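You operate a simulated robot arm through the tools that you are given. There is no shell and no other tool. Be economical: measure what you need, move in short steps, check, and stop when the job is done.

Carry out the task below with a simulated robot arm. There is one attempt and no reset: what you move stays moved.

JOB
Press the green start button two times. Take the carton marked orchard and leave it on the trailer deck. Open the trailer locker door, put the carton marked tower on the floor of the trailer locker and shut the door again. Put the yellow cup on the trailer deck away on the tailgate. Stack the carton marked "pond" from the top of the grading bench on top of the carton labelled "silo". Any order will do. Set down upright: carton marked orchard, carton marked tower, yellow cup.

The check looks at the end state, three seconds after you hand in, the way a careful person would. Anything else that was tipped, shoved, dropped, spilled or broken makes it a failure.

ROBOT AND FRAMES
A 7-joint arm with a fingered hand on a trunk, on a base that drives. Base frame: it is fixed to the floor where the robot stands at the start and does not move with it; the origin is under the middle of the robot, x ahead of it, y to its left, z up. Lengths are in mm, angles in rad, forces in N, time in s.
Its first joint turns from -1.204 to 3.002 rad. Places, roughly: carton marked orchard [8000, -5250, 1000]; carton marked tower [9250, -9500, 1000]; floor of the trailer locker [9200, -9000, 500]; green start button [1000, 0, 900]; tailgate [6900, -18100, 800]; trailer deck [9500, -10000, 1000]; trailer locker door [9400, -8900, 700]; yellow cup (8x7x9 cm) [9500, -9700, 1000]. Payload 5 kg.
The tool frame sits at the grasp point between the pads (the TCP): z along the fingers, y along the line on which they close. The tips reach 32 mm beyond it. The gripper opens to 160 mm. The gripper's body begins 89 mm behind the TCP. The gripper is a hand of 3 fingers: y runs from the thumb to the fingers, the wrist lies at [0, 0, -252] in the tool frame, and closing takes about 1.5 s.
Orientation is that of the tool frame in the base frame, as a unit quaternion [x, y, z, w]. With the fingers straight down and closing along the base's y, the tool's x points along the base's -x, its y along +y and its z along -z.

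CONTROLS
- The arm moves only by the tool drive_tool. Its argument "rows" is text: rows parted by semicolons, each of 6 numbers parted by spaces: the shift along the base's x, y, z in units of 500 mm (1.0 is 500 mm), then the turn, a rotation vector about the base's x, y, z in units of 120 degrees (1.0 is 120 degrees). In form: dx dy dz wx wy wz; .... A call has 1 to 20 rows; each row is the pose to reach, as a shift and turn from the pose commanded when the call began. "fingers" is the opening, from 0 (shut) to 1 (fully open), set as the call begins (left out, the last holds). A call with a number of a shift or a turn outside -1 to 1 is refused whole. A row lasts 0.2 s, in which the tool goes at most 50 mm and 0.15 rad; a call with a longer step from one row to the next is refused whole, and so is a gripper value outside its range. A pose out of reach is approached as far as the arm can. The call stops where the force on the tool passes 40 N (or 10 N more than at its start, if that is more) or the arm is blocked; 0.2 s more then pass. The fingers move at their own pace (about 108 mm/s each) and stop on an object; they squeeze with about 22 N. The grip force told is the motor's: it shows also when the fingers shut on nothing. Time passes only in rows, and 0.2 s behind the last, so rows that repeat a pose let the fingers close. It gives the time, the measured TCP pose, the force on the tool (base axes), the opening and the grip force at its end, in the units of the frame above (readings bear some noise), with the torque about the TCP (base axes, N m) and any sound that the robot's microphone picked up, and new pictures: "show" is both (left out), scene, wrist or none.
- Cameras (640 x 400 px; columns grow to the right, rows downward): "scene" is now at [150.4, -14, 1646.4]; the picture's right is [0.02, -1.00, -0.00], its down [-0.54, -0.01, -0.84] and it looks along [0.84, 0.02, -0.54] (base axes); focal length 264 px, centre (320, 200). "wrist" rides on the gripper at [65, -4, -116] in the tool frame; the picture's right is [0.06, 1.00, 0.00], its down [-0.87, 0.05, -0.49] and it looks along [-0.49, 0.03, 0.87] (tool axes); focal length 261 px, centre (320, 200). There is no depth. A picture from a camera that has moved, and an enlarged one, comes with that camera's place and axes in the base frame and with its lens. The place of the scene camera against the robot may be out by one fixed shift of up to 25 mm in any direction.
- lift_body(by): slides the trunk up (or, below 0, down) by that many mm; the arm and the scene camera ride with it, the base frame stays. It gives what a move gives, with no picture.
- steer(legs): drives the robot by 1 to 6 legs, each [ahead, left, turn to the left] in mm, mm and rad, along the robot's own axes; the way and the turn of a leg run together, so that a leg with both is an arc; at most 1500 mm and 3.142 rad a leg. The arm and the cameras ride along, it lands a little off, and it stops where it bumps. It gives what a move gives, and a new picture of the scene camera.
- finger_targets(finger1, finger2, thumb_bend): sets how far each is bent, from 0 (flat) to 1 (curled in); at 0.3 the hand is open as for a grip, at 0.7 the pads meet at the TCP. One left out holds its place. A second passes; each finger stops where it meets its share of the squeeze, and holds until it gets a number again. A gripper value or a shape takes the hand back. It gives what a move gives, with no picture; readings hold the bend of each and the force on the fingers (four entries, about 0 where the hand has none), thumb and palm.
- grasp_type(shape): the hand has 3 fingers and takes this shape, open, in about a second: jaw (thumb against the fingers, like two jaws); tri (thumb and two fingers); tip (a fingertip pinch); poke (one finger out to press); point (the index stretched); flat (the hand flat); cup (the hand cupped); fist (a fist). The gripper value then closes the fingers along that shape, each until it touches; the sizes above hold for jaw. It gives what a move gives, with no picture.
- turn_head(pan, tilt): turns the head with the scene camera to pan (to the left, within 1.501 rad either way) and tilt (down, from -0.506 to 1.204), counted from straight ahead of the robot. It gives what a move gives, and a new picture of the scene camera.
- inspect(camera, box): a new picture of the part [left, top, right, bottom] of that camera's present view, enlarged. It takes no simulated time.
- close_job(): hands the job in; it is judged then, once.

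Work in short steps. Places have to be worked out from the pictures, the camera data and where the tool is seen: move nearer, look again, correct. Check each grasp and each placing, and mend what went wrong. You have 175 turns and 260 pictures in all, those below and enlarged ones among them. Open the gripper and draw the arm clear of the work before you hand the job in, unless the task says otherwise; then end with one line.

The tools are called after "Call:" as name(argument=value, ...) on one line, values as JSON. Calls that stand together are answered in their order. drive_tool: Moves the arm, as the interface text tells. Its arguments: {"type":"object","properties":{"rows":{"type":"string"},"fingers":{"type":"number"},"show":{"type":"string","enum":["both","scene","wrist","none"]}},"required":["rows"]} The other tools are called the same way: lift_body (by) slides the trunk up or down; grasp_type (shape) gives the hand a shape; finger_targets (finger1, finger2, thumb_bend) moves the fingers one by one; steer (legs) drives the base; turn_head (pan, tilt) turns the head that bears the scene camera; inspect (camera, box) takes an enlarged picture of a part of a camera's view; close_job () hands the job in.

At the start:

```text
t: 0.0
eef_pos: [772.2, -209.2, 1140.4]
tool_rot: [0.001, 1.0, 0.0, 0.0]
force: [0.7, 0.6, -1.0]
wrist_torque: [0.0, 0.03, 0.03]
width: 159.8
grip_force: 0.1
shape: jaw
bend: [0.3, 0.3, 0.3]
finger forces: [0.0, 0.0, 0.0, 0.0, 0.1, 0.1]
trunk travel left (down, up): [-800.0, 140.0]
robot x, y, heading: [-2.4, 2.4, 0.003]
head pan, tilt: [0.017, 0.574]
```

scene: 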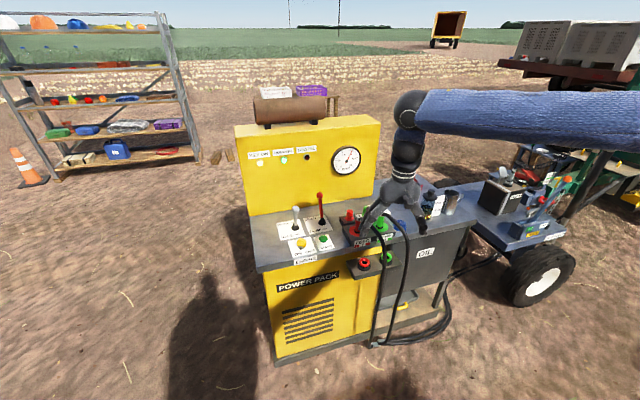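
wrist: 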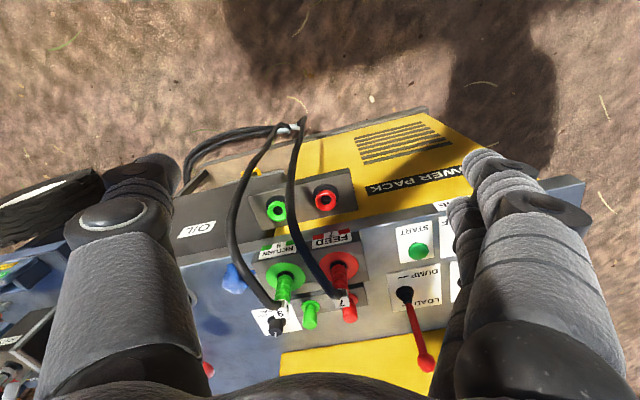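

The power pack is in front of me, with the start button visible near pixel (323,240). I'll enlarge that part before moving.

Call:
inspect(camera="scene", box=[230, 130, 430, 290])

Call:
inspect(camera="wrist", box=[220, 180, 480, 380])

```text
2.50 times, centred on (330, 210) of scene
camera zoom: at [150.4, -14.0, 1646.4], right [0.02, -1.0, 0.0], down [-0.54, -0.01, -0.84], along [0.84, 0.02, -0.54], focal length 661 px, centre (295, 175)
```

zoom: 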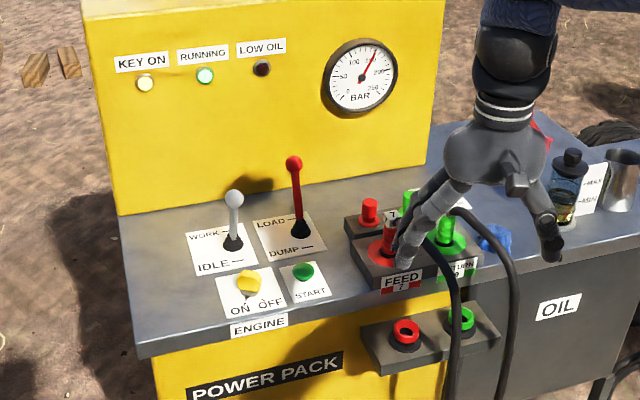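

```text
2.00 times, centred on (350, 280) of wrist
camera zoom: at [707.7, -211.7, 1254.7], right [-0.06, 1.0, 0.0], down [0.87, 0.05, 0.49], along [0.49, 0.03, -0.87], focal length 521 px, centre (260, 40)
```

zoom: 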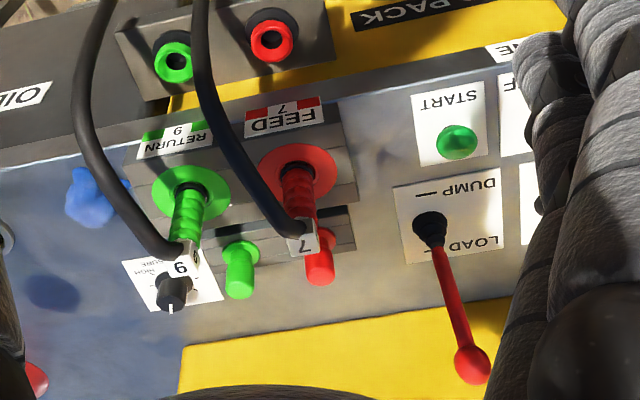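

Combining both views, I put the start button near (1000, -20, 890). I'll set the poke shape and move the hand nearer, staying high.

Call:
grasp_type(shape="poke")

Call:
drive_tool(rows="0.06 0.08 0 0 0 0;0.12 0.15 0 0 0 0;0.18 0.22 0 0 0 0;0.24 0.3 0 0 0 0;0.3 0.36 0 0 0 0;0.3 0.36 0 0 0 0")

```text
t: 0.9
eef_pos: [771.4, -208.2, 1141.9]
tool_rot: [-0.001, 1.0, -0.001, 0.0]
force: [-0.4, 0.0, -0.3]
wrist_torque: [0.03, -0.03, 0.0]
width: 0.2
grip_force: 0.0
shape: poke
bend: [1.0, 1.0, 0.46]
finger forces: [0.1, 0.0, 0.0, 0.0, 0.0, 0.0]
trunk travel left (down, up): [-800.0, 140.0]
robot x, y, heading: [0.1, 3.9, -0.001]
head pan, tilt: [0.017, 0.574]
```

```text
t: 2.3
eef_pos: [923.3, -29.4, 1140.4]
tool_rot: [-0.001, 1.0, 0.001, 0.0]
force: [-0.1, -0.7, 0.1]
wrist_torque: [0.01, 0.01, 0.03]
width: 0.0
grip_force: 0.0
shape: poke
bend: [1.0, 1.0, 0.46]
finger forces: [0.0, 0.1, 0.0, 0.0, 0.1, 0.1]
trunk travel left (down, up): [-800.0, 140.0]
robot x, y, heading: [0.6, -1.1, 0.0]
head pan, tilt: [0.017, 0.574]
camera scene: at [149.9, -15.4, 1646.5], right [0.02, -1.0, 0.0], down [-0.54, -0.01, -0.84], along [0.84, 0.02, -0.54], focal length 264 px, centre (320, 200)
camera wrist: at [858.1, -32.8, 1254.7], right [-0.06, 1.0, 0.0], down [0.87, 0.05, 0.49], along [0.49, 0.03, -0.87], focal length 261 px, centre (320, 200)
```

scene: 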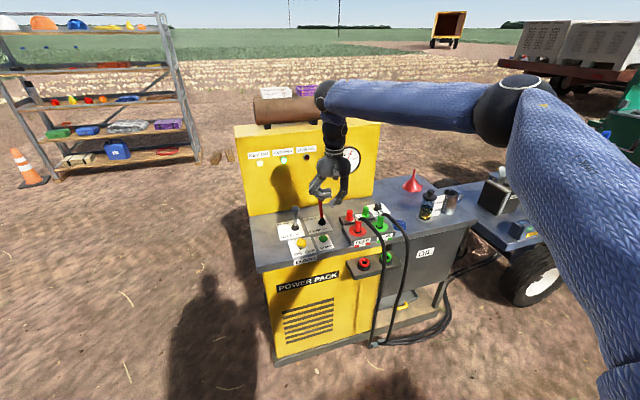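
wrist: 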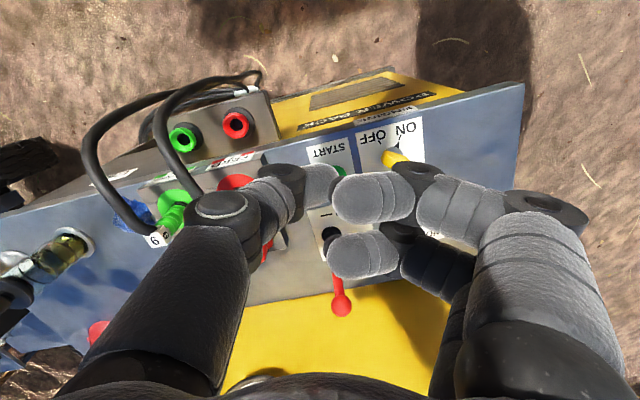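

In poke the fingers are all curled and hide the tip's position. I'll try the closed jaw shape, whose tip position is known (TCP + 32 mm).

Call:
grasp_type(shape="point")

Call:
inspect(camera="wrist", box=[0, 0, 640, 400])

Call:
inspect(camera="scene", box=[230, 130, 430, 290])

```text
t: 3.2
eef_pos: [922.8, -28.3, 1140.2]
tool_rot: [0.0, 1.0, 0.001, -0.001]
force: [-0.5, -0.3, -0.8]
wrist_torque: [-0.02, -0.01, 0.0]
width: 0.0
grip_force: 0.0
shape: point
bend: [0.36, 1.0, 0.43]
finger forces: [0.1, 0.0, 0.0, 0.0, 0.1, 0.0]
trunk travel left (down, up): [-800.0, 140.0]
robot x, y, heading: [-0.7, -1.1, -0.003]
head pan, tilt: [0.017, 0.574]
```

```text
1.00 times, centred on (320, 200) of wrist
camera zoom: at [858.3, -31.8, 1254.5], right [-0.06, 1.0, 0.0], down [0.87, 0.05, 0.49], along [0.49, 0.03, -0.87], focal length 261 px, centre (320, 200)
```

zoom: 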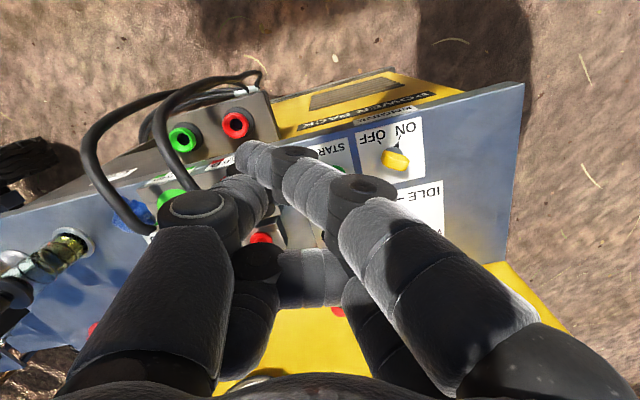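

```text
2.50 times, centred on (330, 210) of scene
camera zoom: at [150.4, -14.0, 1646.4], right [0.02, -1.0, 0.0], down [-0.54, -0.01, -0.84], along [0.84, 0.02, -0.54], focal length 661 px, centre (295, 175)
```

zoom: 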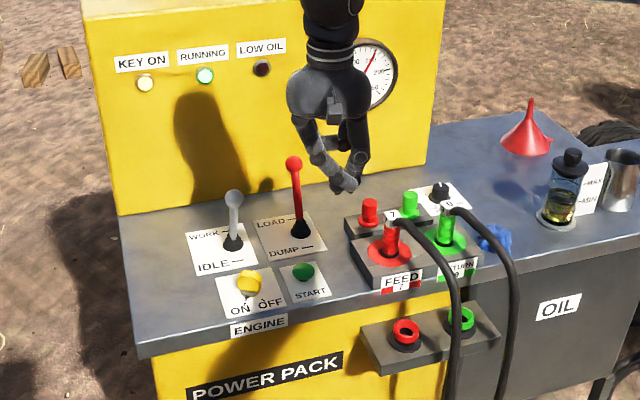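

The pointing finger bends across the palm. I'll use the closed jaw instead, so the tips sit on the tool axis, and compare.

Call:
grasp_type(shape="jaw")

Call:
drive_tool(rows="0 0 0 0 0 0;0 0 0 0 0 0;0 0 0 0 0 0;0 0 0 0 0 0;0 0 0 0 0 0;0 0 0 0 0 0;0 0 0 0 0 0", fingers=0, show="wrist")

Call:
inspect(camera="scene", box=[230, 130, 430, 290])

```text
t: 4.1
eef_pos: [924.1, -28.1, 1140.5]
tool_rot: [0.0, 1.0, 0.001, 0.0]
force: [-0.2, -0.4, -0.3]
wrist_torque: [-0.01, -0.03, 0.0]
width: 160.1
grip_force: 0.1
shape: jaw
bend: [0.3, 0.3, 0.3]
finger forces: [0.1, 0.1, 0.0, 0.1, 0.0, 0.0]
trunk travel left (down, up): [-800.0, 140.0]
robot x, y, heading: [0.5, 0.5, 0.003]
head pan, tilt: [0.017, 0.574]
```

```text
t: 5.7
eef_pos: [922.5, -28.8, 1140.8]
tool_rot: [0.0, 1.0, -0.001, 0.0]
force: [-0.3, 0.1, 0.1]
wrist_torque: [0.04, -0.03, 0.01]
width: 0.0
grip_force: 21.7
shape: jaw
bend: [0.65, 0.65, 0.67]
finger forces: [0.0, 0.1, 0.0, 0.0, 0.1, 0.0]
trunk travel left (down, up): [-800.0, 140.0]
robot x, y, heading: [0.5, 1.5, -0.002]
head pan, tilt: [0.017, 0.574]
camera wrist: at [858.4, -31.8, 1254.4], right [-0.06, 1.0, 0.0], down [0.87, 0.05, 0.49], along [0.49, 0.03, -0.87], focal length 261 px, centre (320, 200)
```

wrist: 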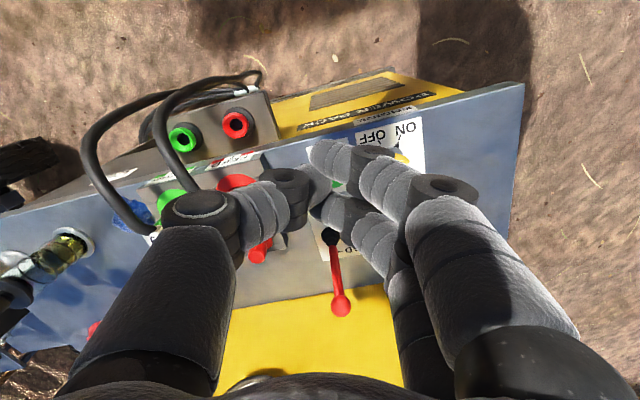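

```text
2.50 times, centred on (330, 210) of scene
camera zoom: at [150.5, -13.8, 1646.4], right [0.02, -1.0, 0.0], down [-0.54, -0.01, -0.84], along [0.84, 0.02, -0.54], focal length 661 px, centre (295, 175)
```

zoom: 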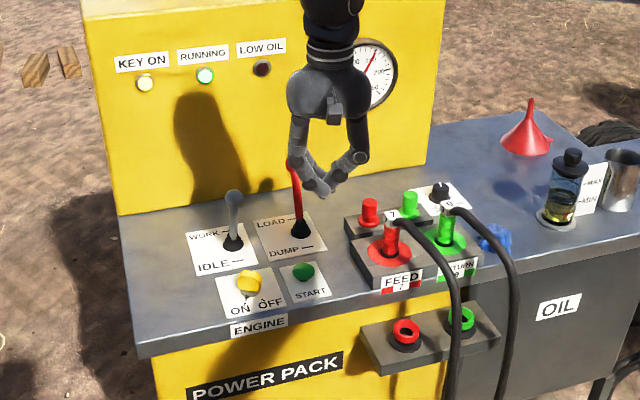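

The tips show the scene camera's bias is small (about 13 mm in y). The button is then near (1000, -22, 900). I'll move above it with the tips about 40 mm clear.

Call:
drive_tool(rows="0.08 0.007 0 0 0 0;0.156 0.013 0 0 0 0;0.156 0.013 -0.09 0 0 0;0.156 0.013 -0.18 0 0 0;0.156 0.013 -0.26 0 0 0;0.156 0.013 -0.33 0 0 0;0.156 0.013 -0.33 0 0 0", show="wrist")

Call:
inspect(camera="scene", box=[270, 180, 370, 260])

```text
t: 7.3
eef_pos: [999.6, -23.2, 976.0]
tool_rot: [0.0, 1.0, 0.0, -0.001]
force: [-0.7, -0.3, 0.0]
wrist_torque: [0.0, 0.01, 0.0]
width: 0.1
grip_force: 22.1
shape: jaw
bend: [0.65, 0.65, 0.67]
finger forces: [0.0, 0.0, 0.1, 0.1, 0.0, 0.0]
trunk travel left (down, up): [-800.0, 140.0]
robot x, y, heading: [2.7, 5.0, 0.003]
head pan, tilt: [0.017, 0.574]
camera wrist: at [935.6, -25.2, 1089.7], right [-0.06, 1.0, 0.0], down [0.87, 0.05, 0.49], along [0.49, 0.03, -0.87], focal length 261 px, centre (320, 200)
```

wrist: 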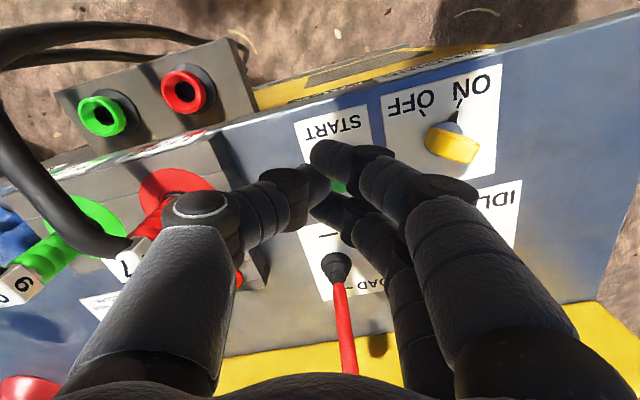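

```text
5.00 times, centred on (320, 220) of scene
camera zoom: at [149.4, -13.5, 1646.6], right [0.02, -1.0, 0.0], down [-0.54, -0.01, -0.84], along [0.84, 0.02, -0.54], focal length 1323 px, centre (320, 100)
```

zoom: 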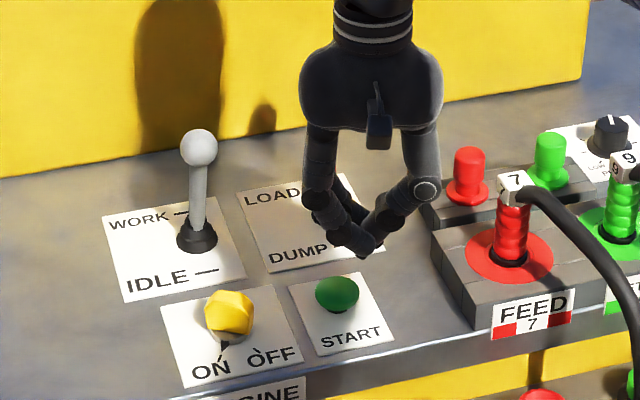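

The rays suggest the button is lower and farther than I assumed (about x 1055, z 840). I'll open the fingers and back off a little to get a clear wrist view.

Call:
drive_tool(rows="-0.05 0 0.08 0 0 0;-0.1 0 0.12 0 0 0;-0.1 0 0.12 0 0 0;-0.1 0 0.12 0 0 0;-0.1 0 0.12 0 0 0", fingers=1, show="wrist")

```text
t: 8.5
eef_pos: [951.4, -23.1, 1034.1]
tool_rot: [-0.001, 1.0, 0.001, -0.001]
force: [0.4, 0.2, 0.8]
wrist_torque: [0.02, 0.03, -0.02]
width: 159.7
grip_force: 0.1
shape: jaw
bend: [0.3, 0.3, 0.3]
finger forces: [0.1, 0.0, 0.0, 0.0, 0.0, 0.0]
trunk travel left (down, up): [-800.0, 140.0]
robot x, y, heading: [2.4, 1.1, -0.003]
head pan, tilt: [0.017, 0.574]
camera wrist: at [886.2, -25.8, 1148.5], right [-0.06, 1.0, 0.0], down [0.87, 0.05, 0.49], along [0.49, 0.03, -0.87], focal length 261 px, centre (320, 200)
```

wrist: 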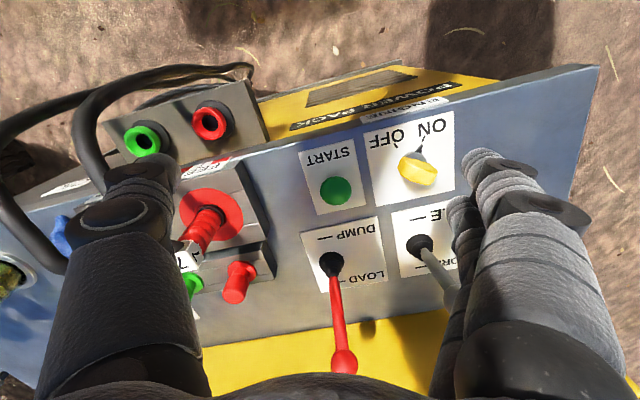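

Triangulating the two clear views gives the button at about (1033, 1, 862). I'll close the fingers and move above it, with the tips about 50 mm clear.

Call:
drive_tool(rows="0.04 0.012 0 0 0 0;0.08 0.024 0 0 0 0;0.12 0.036 0 0 0 0;0.164 0.048 -0.02 0 0 0;0.164 0.048 -0.1 0 0 0;0.164 0.048 -0.17 0 0 0;0.164 0.048 -0.17 0 0 0;0.164 0.048 -0.17 0 0 0", fingers=0, show="wrist")

Call:
inspect(camera="scene", box=[270, 180, 370, 260])

```text
t: 10.3
eef_pos: [1032.1, 2.1, 951.8]
tool_rot: [0.0, 1.0, 0.0, -0.002]
force: [0.4, -0.3, -0.1]
wrist_torque: [-0.01, 0.0, 0.02]
width: 0.0
grip_force: 21.8
shape: jaw
bend: [0.65, 0.65, 0.67]
finger forces: [0.0, 0.0, 0.0, 0.0, 0.0, 0.1]
trunk travel left (down, up): [-800.0, 140.0]
robot x, y, heading: [0.5, 0.3, 0.0]
head pan, tilt: [0.017, 0.574]
camera wrist: at [967.7, -0.4, 1064.2], right [-0.06, 1.0, 0.0], down [0.87, 0.05, 0.49], along [0.49, 0.03, -0.87], focal length 261 px, centre (320, 200)
```

wrist: 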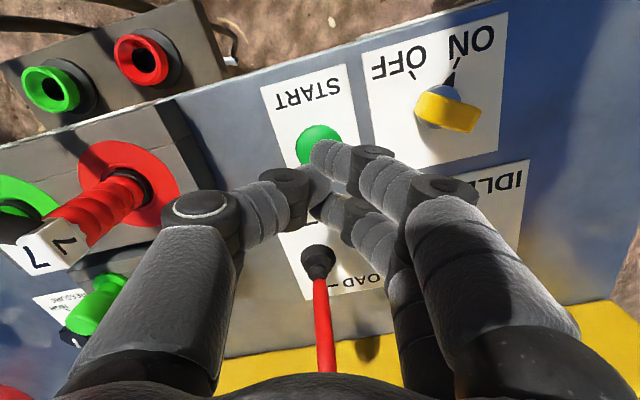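

```text
5.00 times, centred on (320, 220) of scene
camera zoom: at [151.0, -13.6, 1646.4], right [0.02, -1.0, 0.0], down [-0.54, -0.01, -0.84], along [0.84, 0.02, -0.54], focal length 1323 px, centre (320, 100)
```

zoom: 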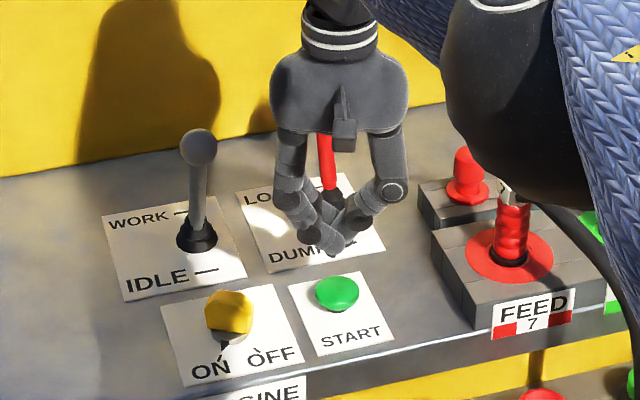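

The latest view is consistent: button at (1034, 2, 860), with tips at z 920. I'll descend to just above, then press in 2 mm steps and watch the force.

Call:
drive_tool(rows="0.004 0 -0.05 0 0 0;0.004 0 -0.09 0 0 0;0.004 0 -0.1 0 0 0;0.004 0 -0.106 0 0 0;0.004 0 -0.112 0 0 0;0.004 0 -0.118 0 0 0;0.004 0 -0.122 0 0 0;0.004 0 -0.126 0 0 0;0.004 0 -0.13 0 0 0;0.004 0 -0.134 0 0 0", show="wrist")

Call:
inspect(camera="scene", box=[270, 180, 370, 260])

```text
t: 12.6
eef_pos: [1038.3, 1.2, 889.6]
tool_rot: [0.002, 1.0, -0.001, 0.003]
force: [-4.2, -1.1, 24.2]
wrist_torque: [-0.13, 0.22, 0.01]
width: 0.0
grip_force: 22.3
shape: jaw
bend: [0.66, 0.66, 0.68]
finger forces: [0.0, 0.0, 0.0, 0.0, 37.1, 0.0]
trunk travel left (down, up): [-800.0, 140.0]
robot x, y, heading: [1.4, -1.1, 0.002]
head pan, tilt: [0.017, 0.574]
heard: click
stopped in row 10: the force on the tool passed its limit (the readings are from after the stop); the commanded pose is now the measured one
camera wrist: at [971.2, -1.7, 1003.8], right [-0.06, 1.0, 0.0], down [0.87, 0.05, 0.5], along [0.5, 0.03, -0.87], focal length 261 px, centre (320, 200)
```

wrist: 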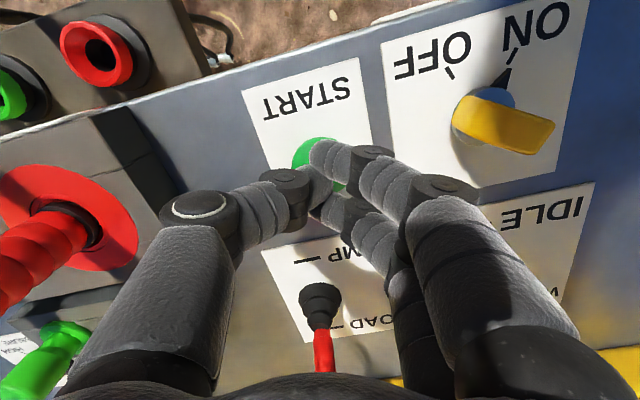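

```text
5.00 times, centred on (320, 220) of scene
camera zoom: at [148.6, -13.7, 1646.5], right [0.02, -1.0, 0.0], down [-0.54, -0.01, -0.84], along [0.84, 0.01, -0.54], focal length 1323 px, centre (320, 100)
```

zoom: 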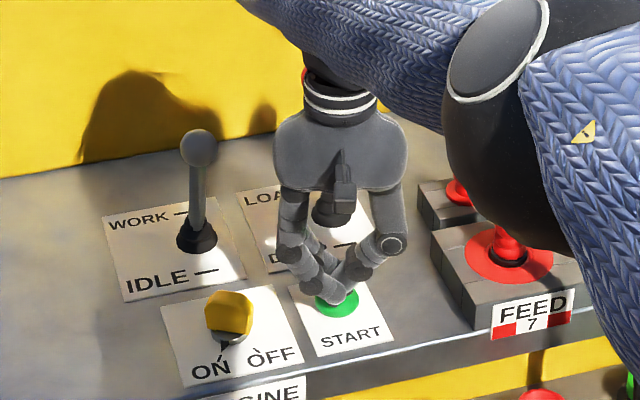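

A click was heard: press one. I'll lift 25 mm to release the button fully.

Call:
drive_tool(rows="0 0 0.02 0 0 0;0 0 0.04 0 0 0;0 0 0.06 0 0 0;0 0 0.06 0 0 0", show="none")

Call:
inspect(camera="scene", box=[270, 180, 370, 260])

```text
t: 13.6
eef_pos: [1035.6, 1.3, 915.5]
tool_rot: [0.002, 1.0, 0.0, 0.002]
force: [-0.6, 0.2, 0.1]
wrist_torque: [-0.01, 0.02, -0.01]
width: 0.3
grip_force: 21.4
shape: jaw
bend: [0.66, 0.66, 0.68]
finger forces: [0.0, 0.0, 0.0, 0.1, 0.0, 0.0]
trunk travel left (down, up): [-800.0, 140.0]
robot x, y, heading: [-1.1, -4.6, 0.003]
head pan, tilt: [0.017, 0.574]
```

```text
5.00 times, centred on (320, 220) of scene
camera zoom: at [150.4, -13.5, 1646.4], right [0.02, -1.0, 0.0], down [-0.54, -0.01, -0.84], along [0.84, 0.01, -0.54], focal length 1323 px, centre (320, 100)
```

zoom: 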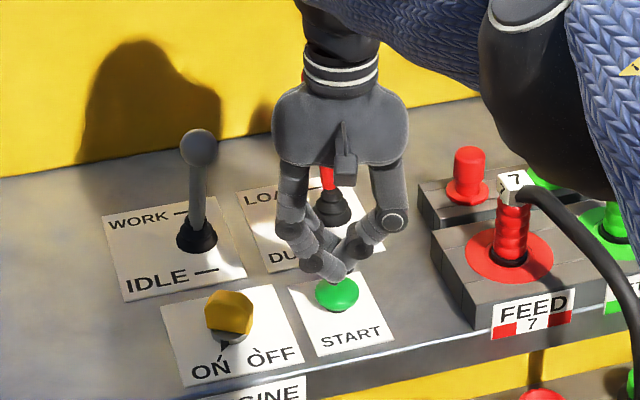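

The button has sprung back. Second press, the same way, then lift clear.

Call:
drive_tool(rows="0 0 -0.02 0 0 0;0 0 -0.035 0 0 0;0 0 -0.042 0 0 0;0 0 -0.048 0 0 0;0 0 -0.054 0 0 0;0 0 -0.058 0 0 0;0 0 -0.062 0 0 0;0 0 -0.066 0 0 0;0 0 -0.07 0 0 0", show="none")

Call:
drive_tool(rows="0 0 0.05 0 0 0;0 0 0.14 0 0 0;0 0 0.23 0 0 0;0 0 0.32 0 0 0;-0.06 0 0.38 0 0 0;-0.14 0 0.4 0 0 0;-0.2 0 0.44 0 0 0;-0.28 0 0.48 0 0 0", show="scene")

```text
t: 15.5
eef_pos: [1039.0, 0.2, 891.4]
tool_rot: [0.002, 1.0, -0.001, 0.006]
force: [-5.3, -1.0, 24.6]
wrist_torque: [-0.22, 0.33, 0.0]
width: 0.1
grip_force: 22.0
shape: jaw
bend: [0.67, 0.66, 0.69]
finger forces: [0.1, 0.1, 0.1, 0.1, 39.6, 0.0]
trunk travel left (down, up): [-800.0, 140.0]
robot x, y, heading: [-3.6, -0.1, -0.005]
head pan, tilt: [0.017, 0.574]
heard: click
stopped in row 9: the force on the tool passed its limit (the readings are from after the stop); the commanded pose is now the measured one
```

```text
t: 17.3
eef_pos: [897.9, 0.2, 1127.2]
tool_rot: [0.001, 1.0, -0.001, 0.005]
force: [-0.1, -0.5, 0.3]
wrist_torque: [0.04, -0.03, -0.03]
width: 0.1
grip_force: 21.8
shape: jaw
bend: [0.66, 0.66, 0.68]
finger forces: [0.1, 0.0, 0.1, 0.1, 0.0, 0.0]
trunk travel left (down, up): [-800.0, 140.0]
robot x, y, heading: [-0.6, -0.3, 0.001]
head pan, tilt: [0.017, 0.574]
camera scene: at [148.8, -15.4, 1646.5], right [0.02, -1.0, 0.0], down [-0.54, -0.01, -0.84], along [0.84, 0.02, -0.54], focal length 264 px, centre (320, 200)
```

scene: 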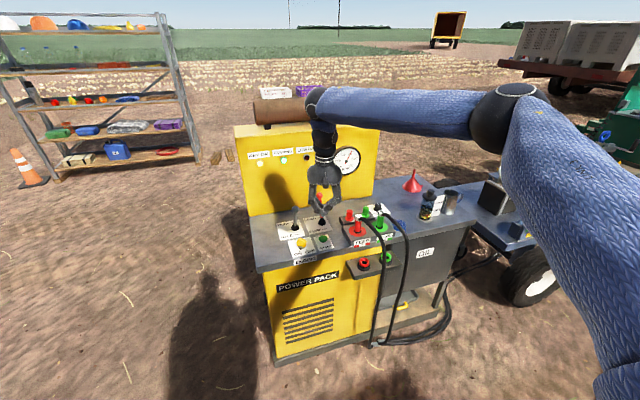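

Two clicks were heard, so the button part is done. I'll tuck the arm in for travel and look to the right, where the carts and trailer should be.

Call:
drive_tool(rows="-0.09 0 0.02 0 0 0;-0.18 0 0.04 0 0 0;-0.27 0 0.06 0 0 0;-0.36 0.0 0.08 0 0 0;-0.45 0.0 0.1 0 0 0;-0.54 0.0 0.1 0 0 0;-0.63 0.0 0.1 0 0 0;-0.72 0.0 0.1 0 0 0;-0.8 0.0 0.1 0 0 0;-0.8 0 0.1 0 0 0", show="none", fingers=1)

Call:
turn_head(pan=-0.5, tilt=0.25)

Call:
turn_head(pan=-1.3, tilt=0.25)

```text
t: 19.5
eef_pos: [499.5, -1.0, 1176.8]
tool_rot: [0.001, 1.0, 0.0, 0.006]
force: [-0.1, -0.1, -0.1]
wrist_torque: [-0.01, 0.01, 0.0]
width: 160.0
grip_force: 0.0
shape: jaw
bend: [0.3, 0.3, 0.3]
finger forces: [0.0, 0.1, 0.0, 0.0, 0.0, 0.1]
trunk travel left (down, up): [-800.0, 140.0]
robot x, y, heading: [3.5, -3.2, -0.0]
head pan, tilt: [0.017, 0.574]
```

```text
t: 20.4
eef_pos: [498.8, -0.3, 1177.2]
tool_rot: [0.001, 1.0, 0.0, 0.004]
force: [-0.1, 0.4, -1.0]
wrist_torque: [0.04, 0.0, -0.03]
width: 159.7
grip_force: 0.0
shape: jaw
bend: [0.3, 0.3, 0.3]
finger forces: [0.0, 0.0, 0.1, 0.1, 0.0, 0.0]
trunk travel left (down, up): [-800.0, 140.0]
robot x, y, heading: [2.4, -5.5, 0.0]
head pan, tilt: [-0.499, 0.25]
camera scene: at [143.4, -60.2, 1676.2], right [-0.48, -0.88, 0.0], down [-0.22, 0.12, -0.97], along [0.85, -0.46, -0.25], focal length 264 px, centre (320, 200)
```

scene: 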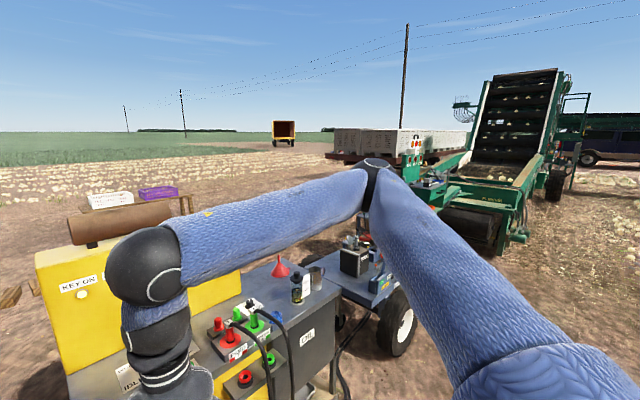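

```text
t: 21.6
eef_pos: [498.6, -0.1, 1176.9]
tool_rot: [0.002, 1.0, 0.0, 0.005]
force: [-1.6, -0.4, 0.6]
wrist_torque: [0.02, -0.04, -0.01]
width: 159.6
grip_force: 0.1
shape: jaw
bend: [0.3, 0.3, 0.3]
finger forces: [0.1, 0.0, 0.0, 0.0, 0.1, 0.0]
trunk travel left (down, up): [-800.0, 140.0]
robot x, y, heading: [1.3, 4.0, -0.001]
head pan, tilt: [-1.3, 0.25]
camera scene: at [86.3, -105.5, 1676.3], right [-0.96, -0.27, 0.0], down [-0.07, 0.24, -0.97], along [0.26, -0.93, -0.25], focal length 264 px, centre (320, 200)
```

scene: 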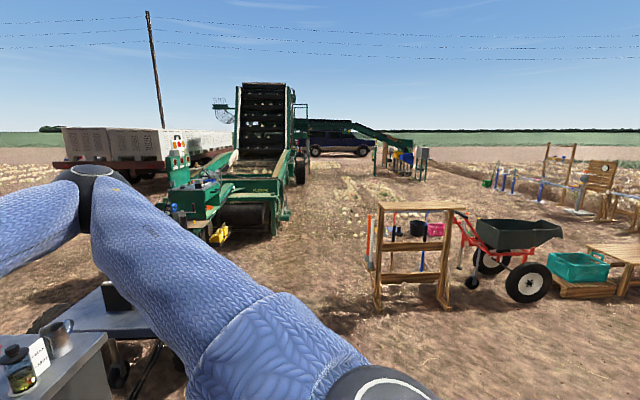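

I'll enlarge the direction of the orchard carton and the trailer (columns 330–480 when panned -0.5).

Call:
turn_head(pan=-0.65, tilt=0.1)

Call:
inspect(camera="scene", box=[200, 120, 360, 220])

Call:
inspect(camera="scene", box=[360, 120, 520, 220])

```text
t: 22.6
eef_pos: [499.2, -1.2, 1177.6]
tool_rot: [0.002, 1.0, 0.0, 0.005]
force: [-0.5, 0.5, -0.8]
wrist_torque: [-0.04, -0.03, -0.02]
width: 160.1
grip_force: 0.0
shape: jaw
bend: [0.3, 0.3, 0.3]
finger forces: [0.0, 0.0, 0.0, 0.0, 0.0, 0.0]
trunk travel left (down, up): [-800.0, 140.0]
robot x, y, heading: [-2.5, -2.8, 0.002]
head pan, tilt: [-0.649, 0.099]
camera scene: at [134.5, -71.3, 1690.2], right [-0.61, -0.8, 0.0], down [-0.08, 0.06, -0.99], along [0.79, -0.6, -0.1], focal length 264 px, centre (320, 200)
```

scene: 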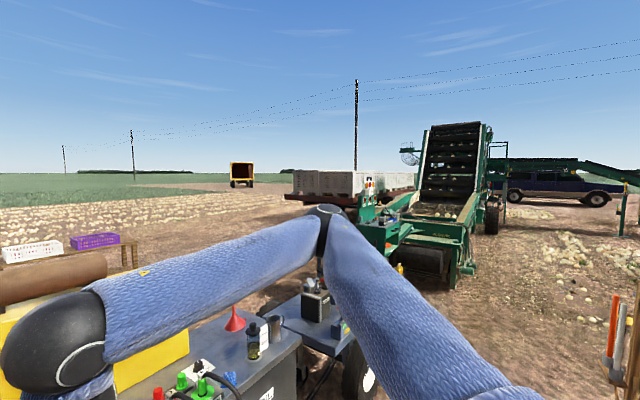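

```text
4.00 times, centred on (280, 170) of scene
camera zoom: at [134.5, -71.3, 1690.2], right [-0.61, -0.8, 0.0], down [-0.08, 0.06, -0.99], along [0.79, -0.6, -0.1], focal length 1058 px, centre (480, 320)
```

zoom: 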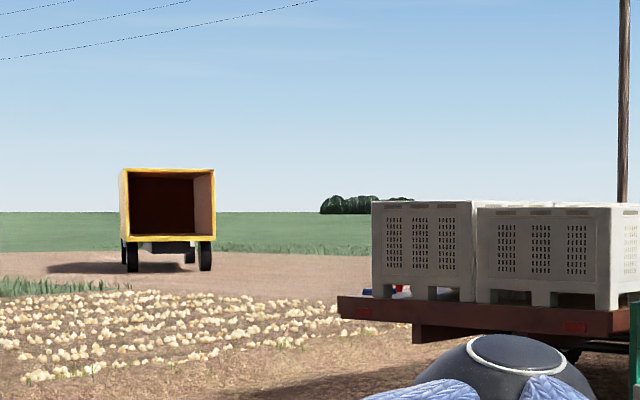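

```text
4.00 times, centred on (440, 170) of scene
camera zoom: at [134.5, -71.3, 1690.2], right [-0.61, -0.8, 0.0], down [-0.08, 0.06, -0.99], along [0.79, -0.6, -0.1], focal length 1058 px, centre (-160, 320)
```

zoom: 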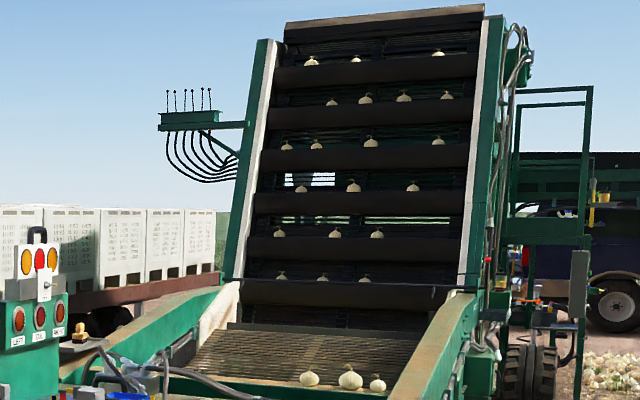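

The bin trailer lies to the front-right, with something red and blue on its left corner, roughly where the orchard carton is stated to be. The pickup further right must have the tailgate. I'll swing the arm over to the left side so it doesn't block the view, then look along the right-hand passage.

Call:
drive_tool(rows="-0.02 0.09 0 0 0 0.05;-0.05 0.18 0 0 0 0.1;-0.1 0.26 0 0 0 0.15;-0.15 0.34 0 0 0 0.2;-0.21 0.41 0 0 0 0.25;-0.28 0.47 0 0 0 0.3;-0.35 0.52 0 0 0 0.35;-0.43 0.56 0 0 0 0.4;-0.51 0.6 0 0 0 0.45;-0.6 0.63 0 0 0 0.5;-0.69 0.65 0 0 0 0.55;-0.78 0.66 0 0 0 0.6;-0.87 0.66 0 0 0 0.65;-0.96 0.66 0 0 0 0.7;-0.96 0.66 0 0 0 0.72", show="none")

Call:
turn_head(pan=-0.9, tilt=0.35)

```text
t: 25.4
eef_pos: [3.2, 302.8, 1235.2]
tool_rot: [-0.569, 0.77, 0.183, -0.223]
force: [-0.7, 0.0, 0.7]
wrist_torque: [-0.03, -0.04, 0.04]
width: 160.2
grip_force: 0.0
shape: jaw
bend: [0.3, 0.3, 0.3]
finger forces: [0.0, 0.0, 0.0, 0.0, 0.0, 0.0]
out of reach, approached as far as the arm can: row 10, 11, 12, 13, 14
trunk travel left (down, up): [-800.0, 140.0]
robot x, y, heading: [-2.0, 1.4, -0.001]
head pan, tilt: [-0.649, 0.099]
stopped in row 14: the arm was blocked; the commanded pose is now the measured one
```

```text
t: 26.2
eef_pos: [2.8, 301.0, 1235.9]
tool_rot: [-0.57, 0.769, 0.184, -0.224]
force: [0.6, 0.5, 0.4]
wrist_torque: [-0.06, -0.01, 0.01]
width: 160.0
grip_force: 0.0
shape: jaw
bend: [0.3, 0.3, 0.3]
finger forces: [0.1, 0.0, 0.0, 0.1, 0.0, 0.0]
trunk travel left (down, up): [-800.0, 140.0]
robot x, y, heading: [3.8, 0.8, 0.001]
head pan, tilt: [-0.901, 0.351]
camera scene: at [119.2, -88.3, 1666.9], right [-0.78, -0.62, 0.0], down [-0.21, 0.27, -0.94], along [0.58, -0.74, -0.34], focal length 264 px, centre (320, 200)
```

scene: 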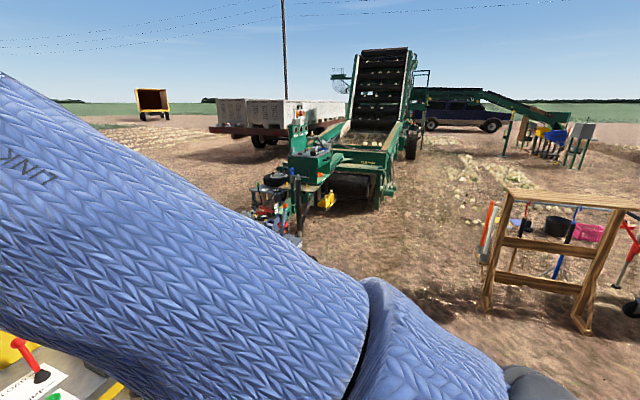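

Ground is clear to the right. The gap between the oil cart wheel (about 1340, -1470) and harvester hitch (about 2310, -2450) leads to the trailer. I'll strafe right 1200 mm and look into the gap.

Call:
steer(legs=[[-150, -1200, 0]])

Call:
turn_head(pan=-0.2, tilt=0.45)

```text
t: 32.4
eef_pos: [-147.4, -903.9, 1234.9]
tool_rot: [-0.572, 0.767, 0.182, -0.224]
force: [0.3, 0.0, 0.6]
wrist_torque: [0.01, -0.04, -0.05]
width: 160.2
grip_force: 0.2
shape: jaw
bend: [0.3, 0.3, 0.3]
finger forces: [0.0, 0.0, 0.1, 0.1, 0.0, 0.1]
trunk travel left (down, up): [-800.0, 140.0]
robot x, y, heading: [-149.8, -1204.4, 0.007]
head pan, tilt: [-0.901, 0.351]
camera scene: at [-28.2, -1293.3, 1666.8], right [-0.78, -0.63, 0.0], down [-0.22, 0.27, -0.94], along [0.59, -0.73, -0.34], focal length 264 px, centre (320, 200)
```

scene: 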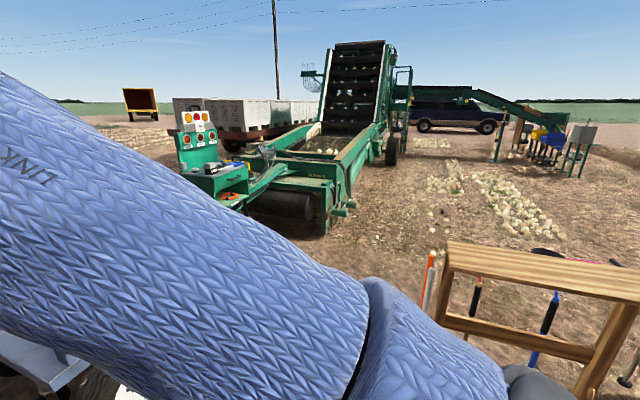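

```text
t: 33.4
eef_pos: [-146.5, -902.9, 1235.2]
tool_rot: [-0.572, 0.767, 0.183, -0.225]
force: [-0.2, 0.4, -0.8]
wrist_torque: [0.01, 0.0, -0.04]
width: 160.1
grip_force: 0.0
shape: jaw
bend: [0.3, 0.3, 0.3]
finger forces: [0.0, 0.1, 0.0, 0.0, 0.1, 0.2]
trunk travel left (down, up): [-800.0, 140.0]
robot x, y, heading: [-149.4, -1203.9, 0.004]
head pan, tilt: [-0.201, 0.45]
camera scene: at [3.7, -1238.3, 1657.6], right [-0.19, -0.98, 0.0], down [-0.43, 0.08, -0.9], along [0.88, -0.17, -0.44], focal length 264 px, centre (320, 200)
```

scene: 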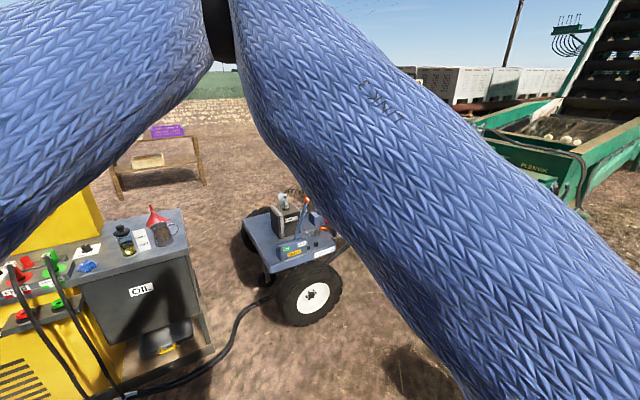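

The arm blocks the forward view. I'll swing it further round toward the back-left so the front is clear.

Call:
drive_tool(rows="-0.02 0.09 0 0 0 0.0;-0.06 0.17 0 0 0 0.05;-0.14 0.22 0 0 0 0.1;-0.23 0.23 0 0 0 0.15;-0.32 0.21 0 0 0 0.2;-0.41 0.18 0 0 0 0.25;-0.49 0.14 0 0 0 0.3;-0.56 0.09 0 0 0 0.35;-0.63 0.03 0 0 0 0.4;-0.69 -0.03 0 0 0 0.45", show="scene")

```text
t: 34.5
eef_pos: [-197.0, -874.7, 1357.7]
tool_rot: [0.635, -0.629, -0.268, 0.359]
force: [-0.6, 0.2, 0.5]
wrist_torque: [0.0, -0.03, -0.02]
width: 159.9
grip_force: 0.0
shape: jaw
bend: [0.3, 0.3, 0.3]
finger forces: [0.0, 0.1, 0.1, 0.0, 0.1, 0.0]
out of reach, approached as far as the arm can: row 1, 2, 3, 4, 5
trunk travel left (down, up): [-800.0, 140.0]
robot x, y, heading: [-148.6, -1206.2, 0.008]
head pan, tilt: [-0.201, 0.45]
stopped in row 5: the arm was blocked; the commanded pose is now the measured one
camera scene: at [0.8, -1239.5, 1657.7], right [-0.19, -0.98, 0.0], down [-0.43, 0.08, -0.9], along [0.88, -0.17, -0.43], focal length 264 px, centre (320, 200)
```

scene: 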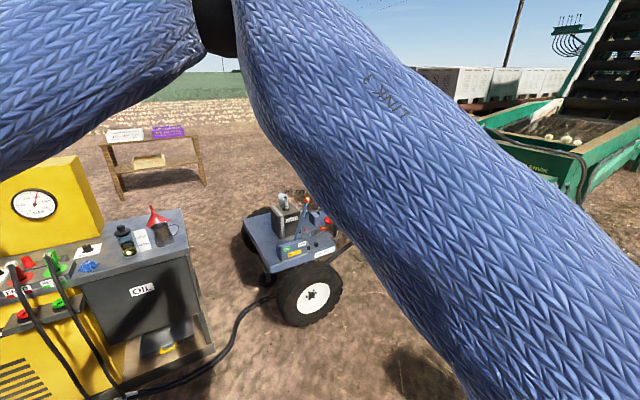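

The arm is stuck in an awkward fold. I'll bring it back to the known front pose, tool down.

Call:
drive_tool(rows="0.06 0.01 -0.02 -0.018 -0.025 -0.043;0.12 0.02 -0.04 -0.037 -0.049 -0.087;0.18 0.03 -0.06 -0.055 -0.074 -0.13;0.25 0.03 -0.09 -0.073 -0.098 -0.174;0.31 0.02 -0.11 -0.092 -0.123 -0.217;0.37 0.01 -0.13 -0.11 -0.147 -0.26;0.43 -0.01 -0.16 -0.128 -0.172 -0.304;0.5 -0.04 -0.18 -0.147 -0.197 -0.348;0.56 -0.08 -0.2 -0.165 -0.221 -0.391;0.62 -0.13 -0.22 -0.183 -0.246 -0.434;0.68 -0.18 -0.25 -0.2 -0.27 -0.478;0.74 -0.24 -0.27 -0.22 -0.295 -0.521;0.8 -0.29 -0.29 -0.238 -0.319 -0.565;0.86 -0.34 -0.31 -0.256 -0.344 -0.608;0.92 -0.4 -0.34 -0.275 -0.368 -0.651;0.97 -0.45 -0.36 -0.293 -0.393 -0.695;0.97 -0.45 -0.36 -0.293 -0.393 -0.695", show="scene")

```text
t: 38.1
eef_pos: [288.8, -1099.8, 1175.4]
tool_rot: [0.001, 1.0, 0.001, -0.002]
force: [0.6, 0.2, 0.1]
wrist_torque: [0.0, 0.03, -0.03]
width: 160.2
grip_force: 0.0
shape: jaw
bend: [0.3, 0.3, 0.3]
finger forces: [0.0, 0.1, 0.1, 0.0, 0.1, 0.0]
trunk travel left (down, up): [-800.0, 140.0]
robot x, y, heading: [-149.3, -1202.3, 0.012]
head pan, tilt: [-0.201, 0.45]
camera scene: at [3.4, -1237.9, 1657.6], right [-0.19, -0.98, 0.0], down [-0.43, 0.08, -0.9], along [0.88, -0.17, -0.44], focal length 264 px, centre (320, 200)
```

scene: 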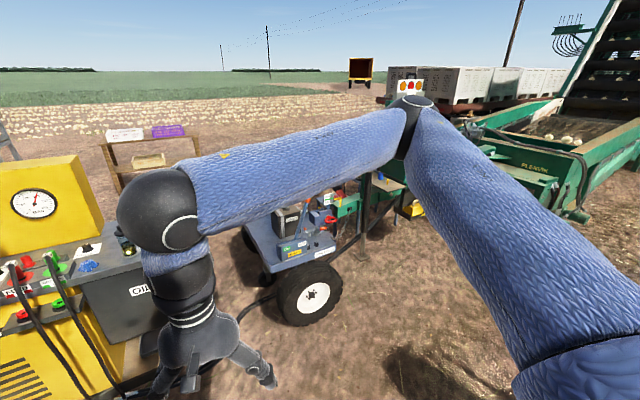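

I can see again. I need to check whether the harvester hitch touches the small cart, closing the gap.

Call:
inspect(camera="scene", box=[230, 70, 470, 280])

```text
1.90 times, centred on (350, 175) of scene
camera zoom: at [3.4, -1237.9, 1657.6], right [-0.19, -0.98, 0.0], down [-0.43, 0.08, -0.9], along [0.88, -0.17, -0.44], focal length 504 px, centre (263, 248)
```

zoom: 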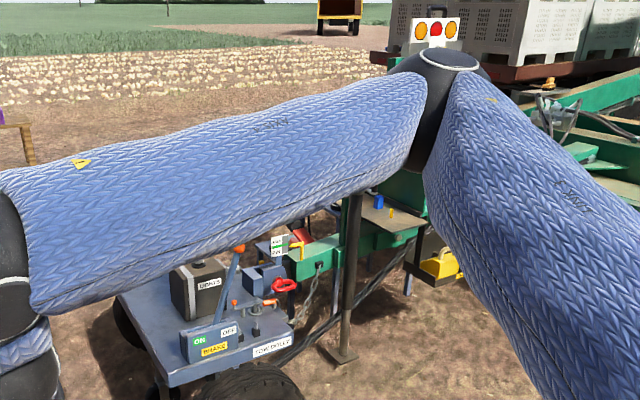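

The dolly is hitched to the harvester and hosed to the power pack, so this way is closed. I'll go round the left of the power pack instead: strafe left to y ≈ 900 and look again.

Call:
steer(legs=[[0, 1200, 0], [0, 900, 0]])

Call:
turn_head(pan=0.1, tilt=0.5)

```text
t: 48.5
eef_pos: [273.5, 1008.0, 1176.0]
tool_rot: [0.002, 1.0, -0.001, -0.002]
force: [-0.1, 0.5, 0.0]
wrist_torque: [-0.03, -0.01, -0.02]
width: 159.9
grip_force: 0.0
shape: jaw
bend: [0.3, 0.3, 0.3]
finger forces: [0.0, 0.1, 0.0, 0.1, 0.1, 0.0]
trunk travel left (down, up): [-800.0, 140.0]
robot x, y, heading: [-161.6, 902.1, 0.0]
head pan, tilt: [-0.201, 0.45]
camera scene: at [-11.9, 870.1, 1657.6], right [-0.2, -0.98, 0.0], down [-0.43, 0.09, -0.9], along [0.88, -0.18, -0.44], focal length 264 px, centre (320, 200)
```

scene: 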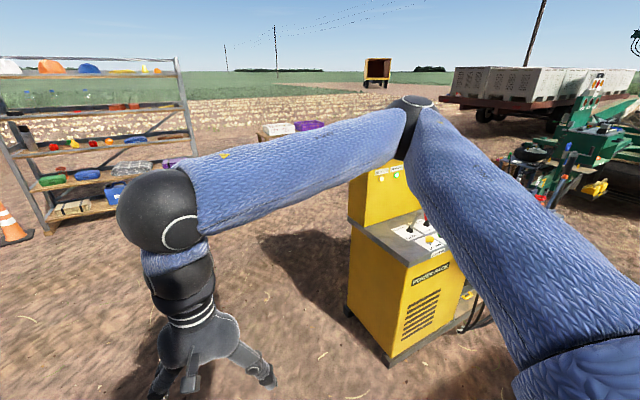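

```text
t: 49.4
eef_pos: [272.5, 1007.6, 1175.4]
tool_rot: [0.002, 1.0, 0.0, -0.002]
force: [0.5, 0.4, -0.3]
wrist_torque: [-0.04, 0.02, 0.0]
width: 160.1
grip_force: 0.1
shape: jaw
bend: [0.3, 0.3, 0.3]
finger forces: [0.1, 0.0, 0.0, 0.0, 0.0, 0.0]
trunk travel left (down, up): [-800.0, 140.0]
robot x, y, heading: [-160.9, 905.6, 0.0]
head pan, tilt: [0.099, 0.499]
camera scene: at [-11.5, 896.6, 1653.2], right [0.1, -0.99, 0.0], down [-0.48, -0.05, -0.88], along [0.87, 0.09, -0.48], focal length 264 px, centre (320, 200)
```

scene: 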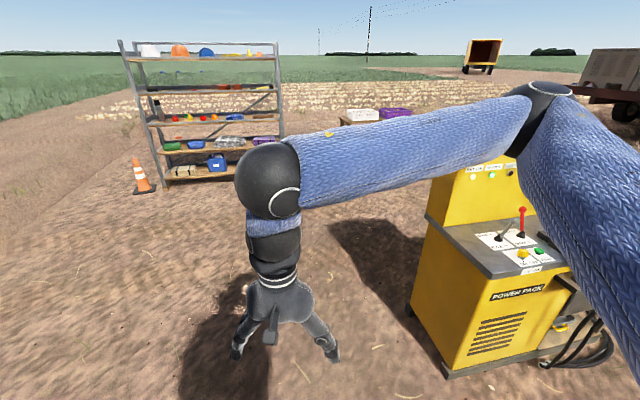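

The lane is clear: power pack's left side at y ≤ 380, shelf at y ≥ 1900. I'll drive ahead to x ≈ 2300 at y ≈ 1050.

Call:
steer(legs=[[1500, 150, 0], [950, 0, 0]])

Call:
turn_head(pan=-0.7, tilt=0.35)

```text
refused: leg 1 is longer than a leg can be; nothing moved
```

```text
t: 50.5
eef_pos: [272.9, 1009.4, 1176.0]
tool_rot: [0.003, 1.0, 0.0, -0.001]
force: [0.0, -0.3, 0.6]
wrist_torque: [0.02, 0.0, -0.01]
width: 159.8
grip_force: 0.1
shape: jaw
bend: [0.3, 0.3, 0.3]
finger forces: [0.0, 0.0, 0.0, 0.1, 0.0, 0.1]
trunk travel left (down, up): [-800.0, 140.0]
robot x, y, heading: [-160.7, 901.9, 0.001]
head pan, tilt: [-0.7, 0.351]
camera scene: at [-30.5, 828.0, 1666.8], right [-0.64, -0.77, 0.0], down [-0.26, 0.22, -0.94], along [0.72, -0.6, -0.34], focal length 264 px, centre (320, 200)
```

scene: 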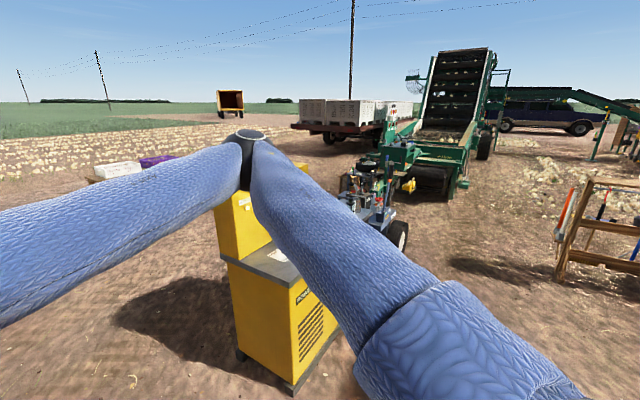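

The leg was slightly too long; I'll split it.

Call:
steer(legs=[[1200, 120, 0], [1200, 0, 0]])

```text
t: 62.3
eef_pos: [2687.0, 1120.3, 1175.8]
tool_rot: [0.006, 1.0, 0.0, -0.002]
force: [-0.2, -0.1, 0.9]
wrist_torque: [0.01, 0.03, 0.01]
width: 159.9
grip_force: 0.1
shape: jaw
bend: [0.3, 0.3, 0.3]
finger forces: [0.0, 0.1, 0.0, 0.0, 0.0, 0.0]
trunk travel left (down, up): [-800.0, 140.0]
robot x, y, heading: [2249.9, 1017.6, -0.01]
head pan, tilt: [-0.7, 0.351]
camera scene: at [2381.5, 943.2, 1666.8], right [-0.65, -0.76, 0.0], down [-0.26, 0.22, -0.94], along [0.71, -0.61, -0.34], focal length 264 px, centre (320, 200)
```

scene: 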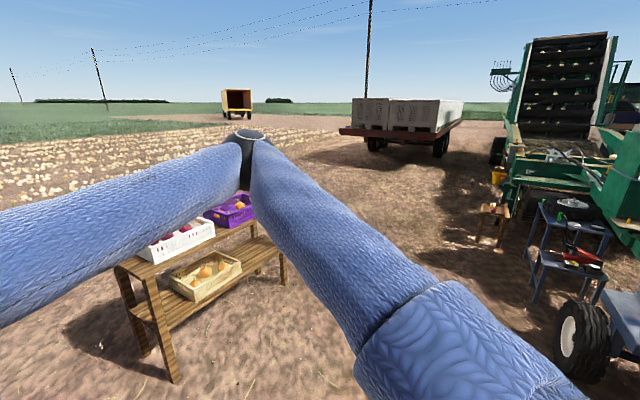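

Bench stands to the left, and the dolly, blue table and steps to the right; the diagonal between them is open. I'll drive diagonally to about (3900, -1050).

Call:
steer(legs=[[750, -950, 0], [850, -1150, 0]])

```text
t: 75.1
eef_pos: [4265.5, -988.3, 1176.4]
tool_rot: [0.009, 1.0, 0.0, -0.002]
force: [-0.4, -0.5, -0.2]
wrist_torque: [-0.02, 0.0, 0.03]
width: 159.9
grip_force: 0.0
shape: jaw
bend: [0.3, 0.3, 0.3]
finger forces: [0.0, 0.0, 0.1, 0.1, 0.0, 0.0]
trunk travel left (down, up): [-800.0, 140.0]
robot x, y, heading: [3825.8, -1084.2, -0.008]
head pan, tilt: [-0.7, 0.351]
camera scene: at [3960.0, -1164.3, 1666.8], right [-0.65, -0.76, 0.0], down [-0.26, 0.22, -0.94], along [0.71, -0.61, -0.34], focal length 264 px, centre (320, 200)
```

scene: 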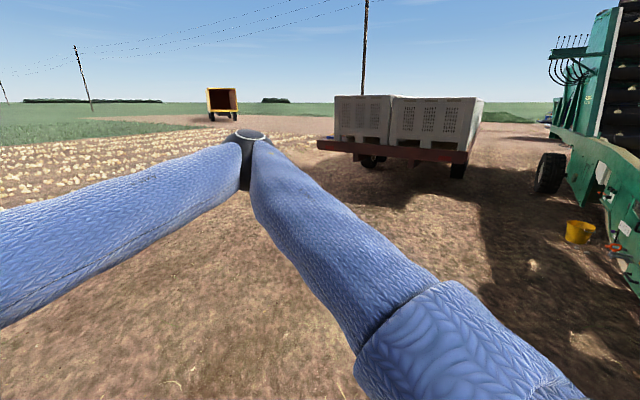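

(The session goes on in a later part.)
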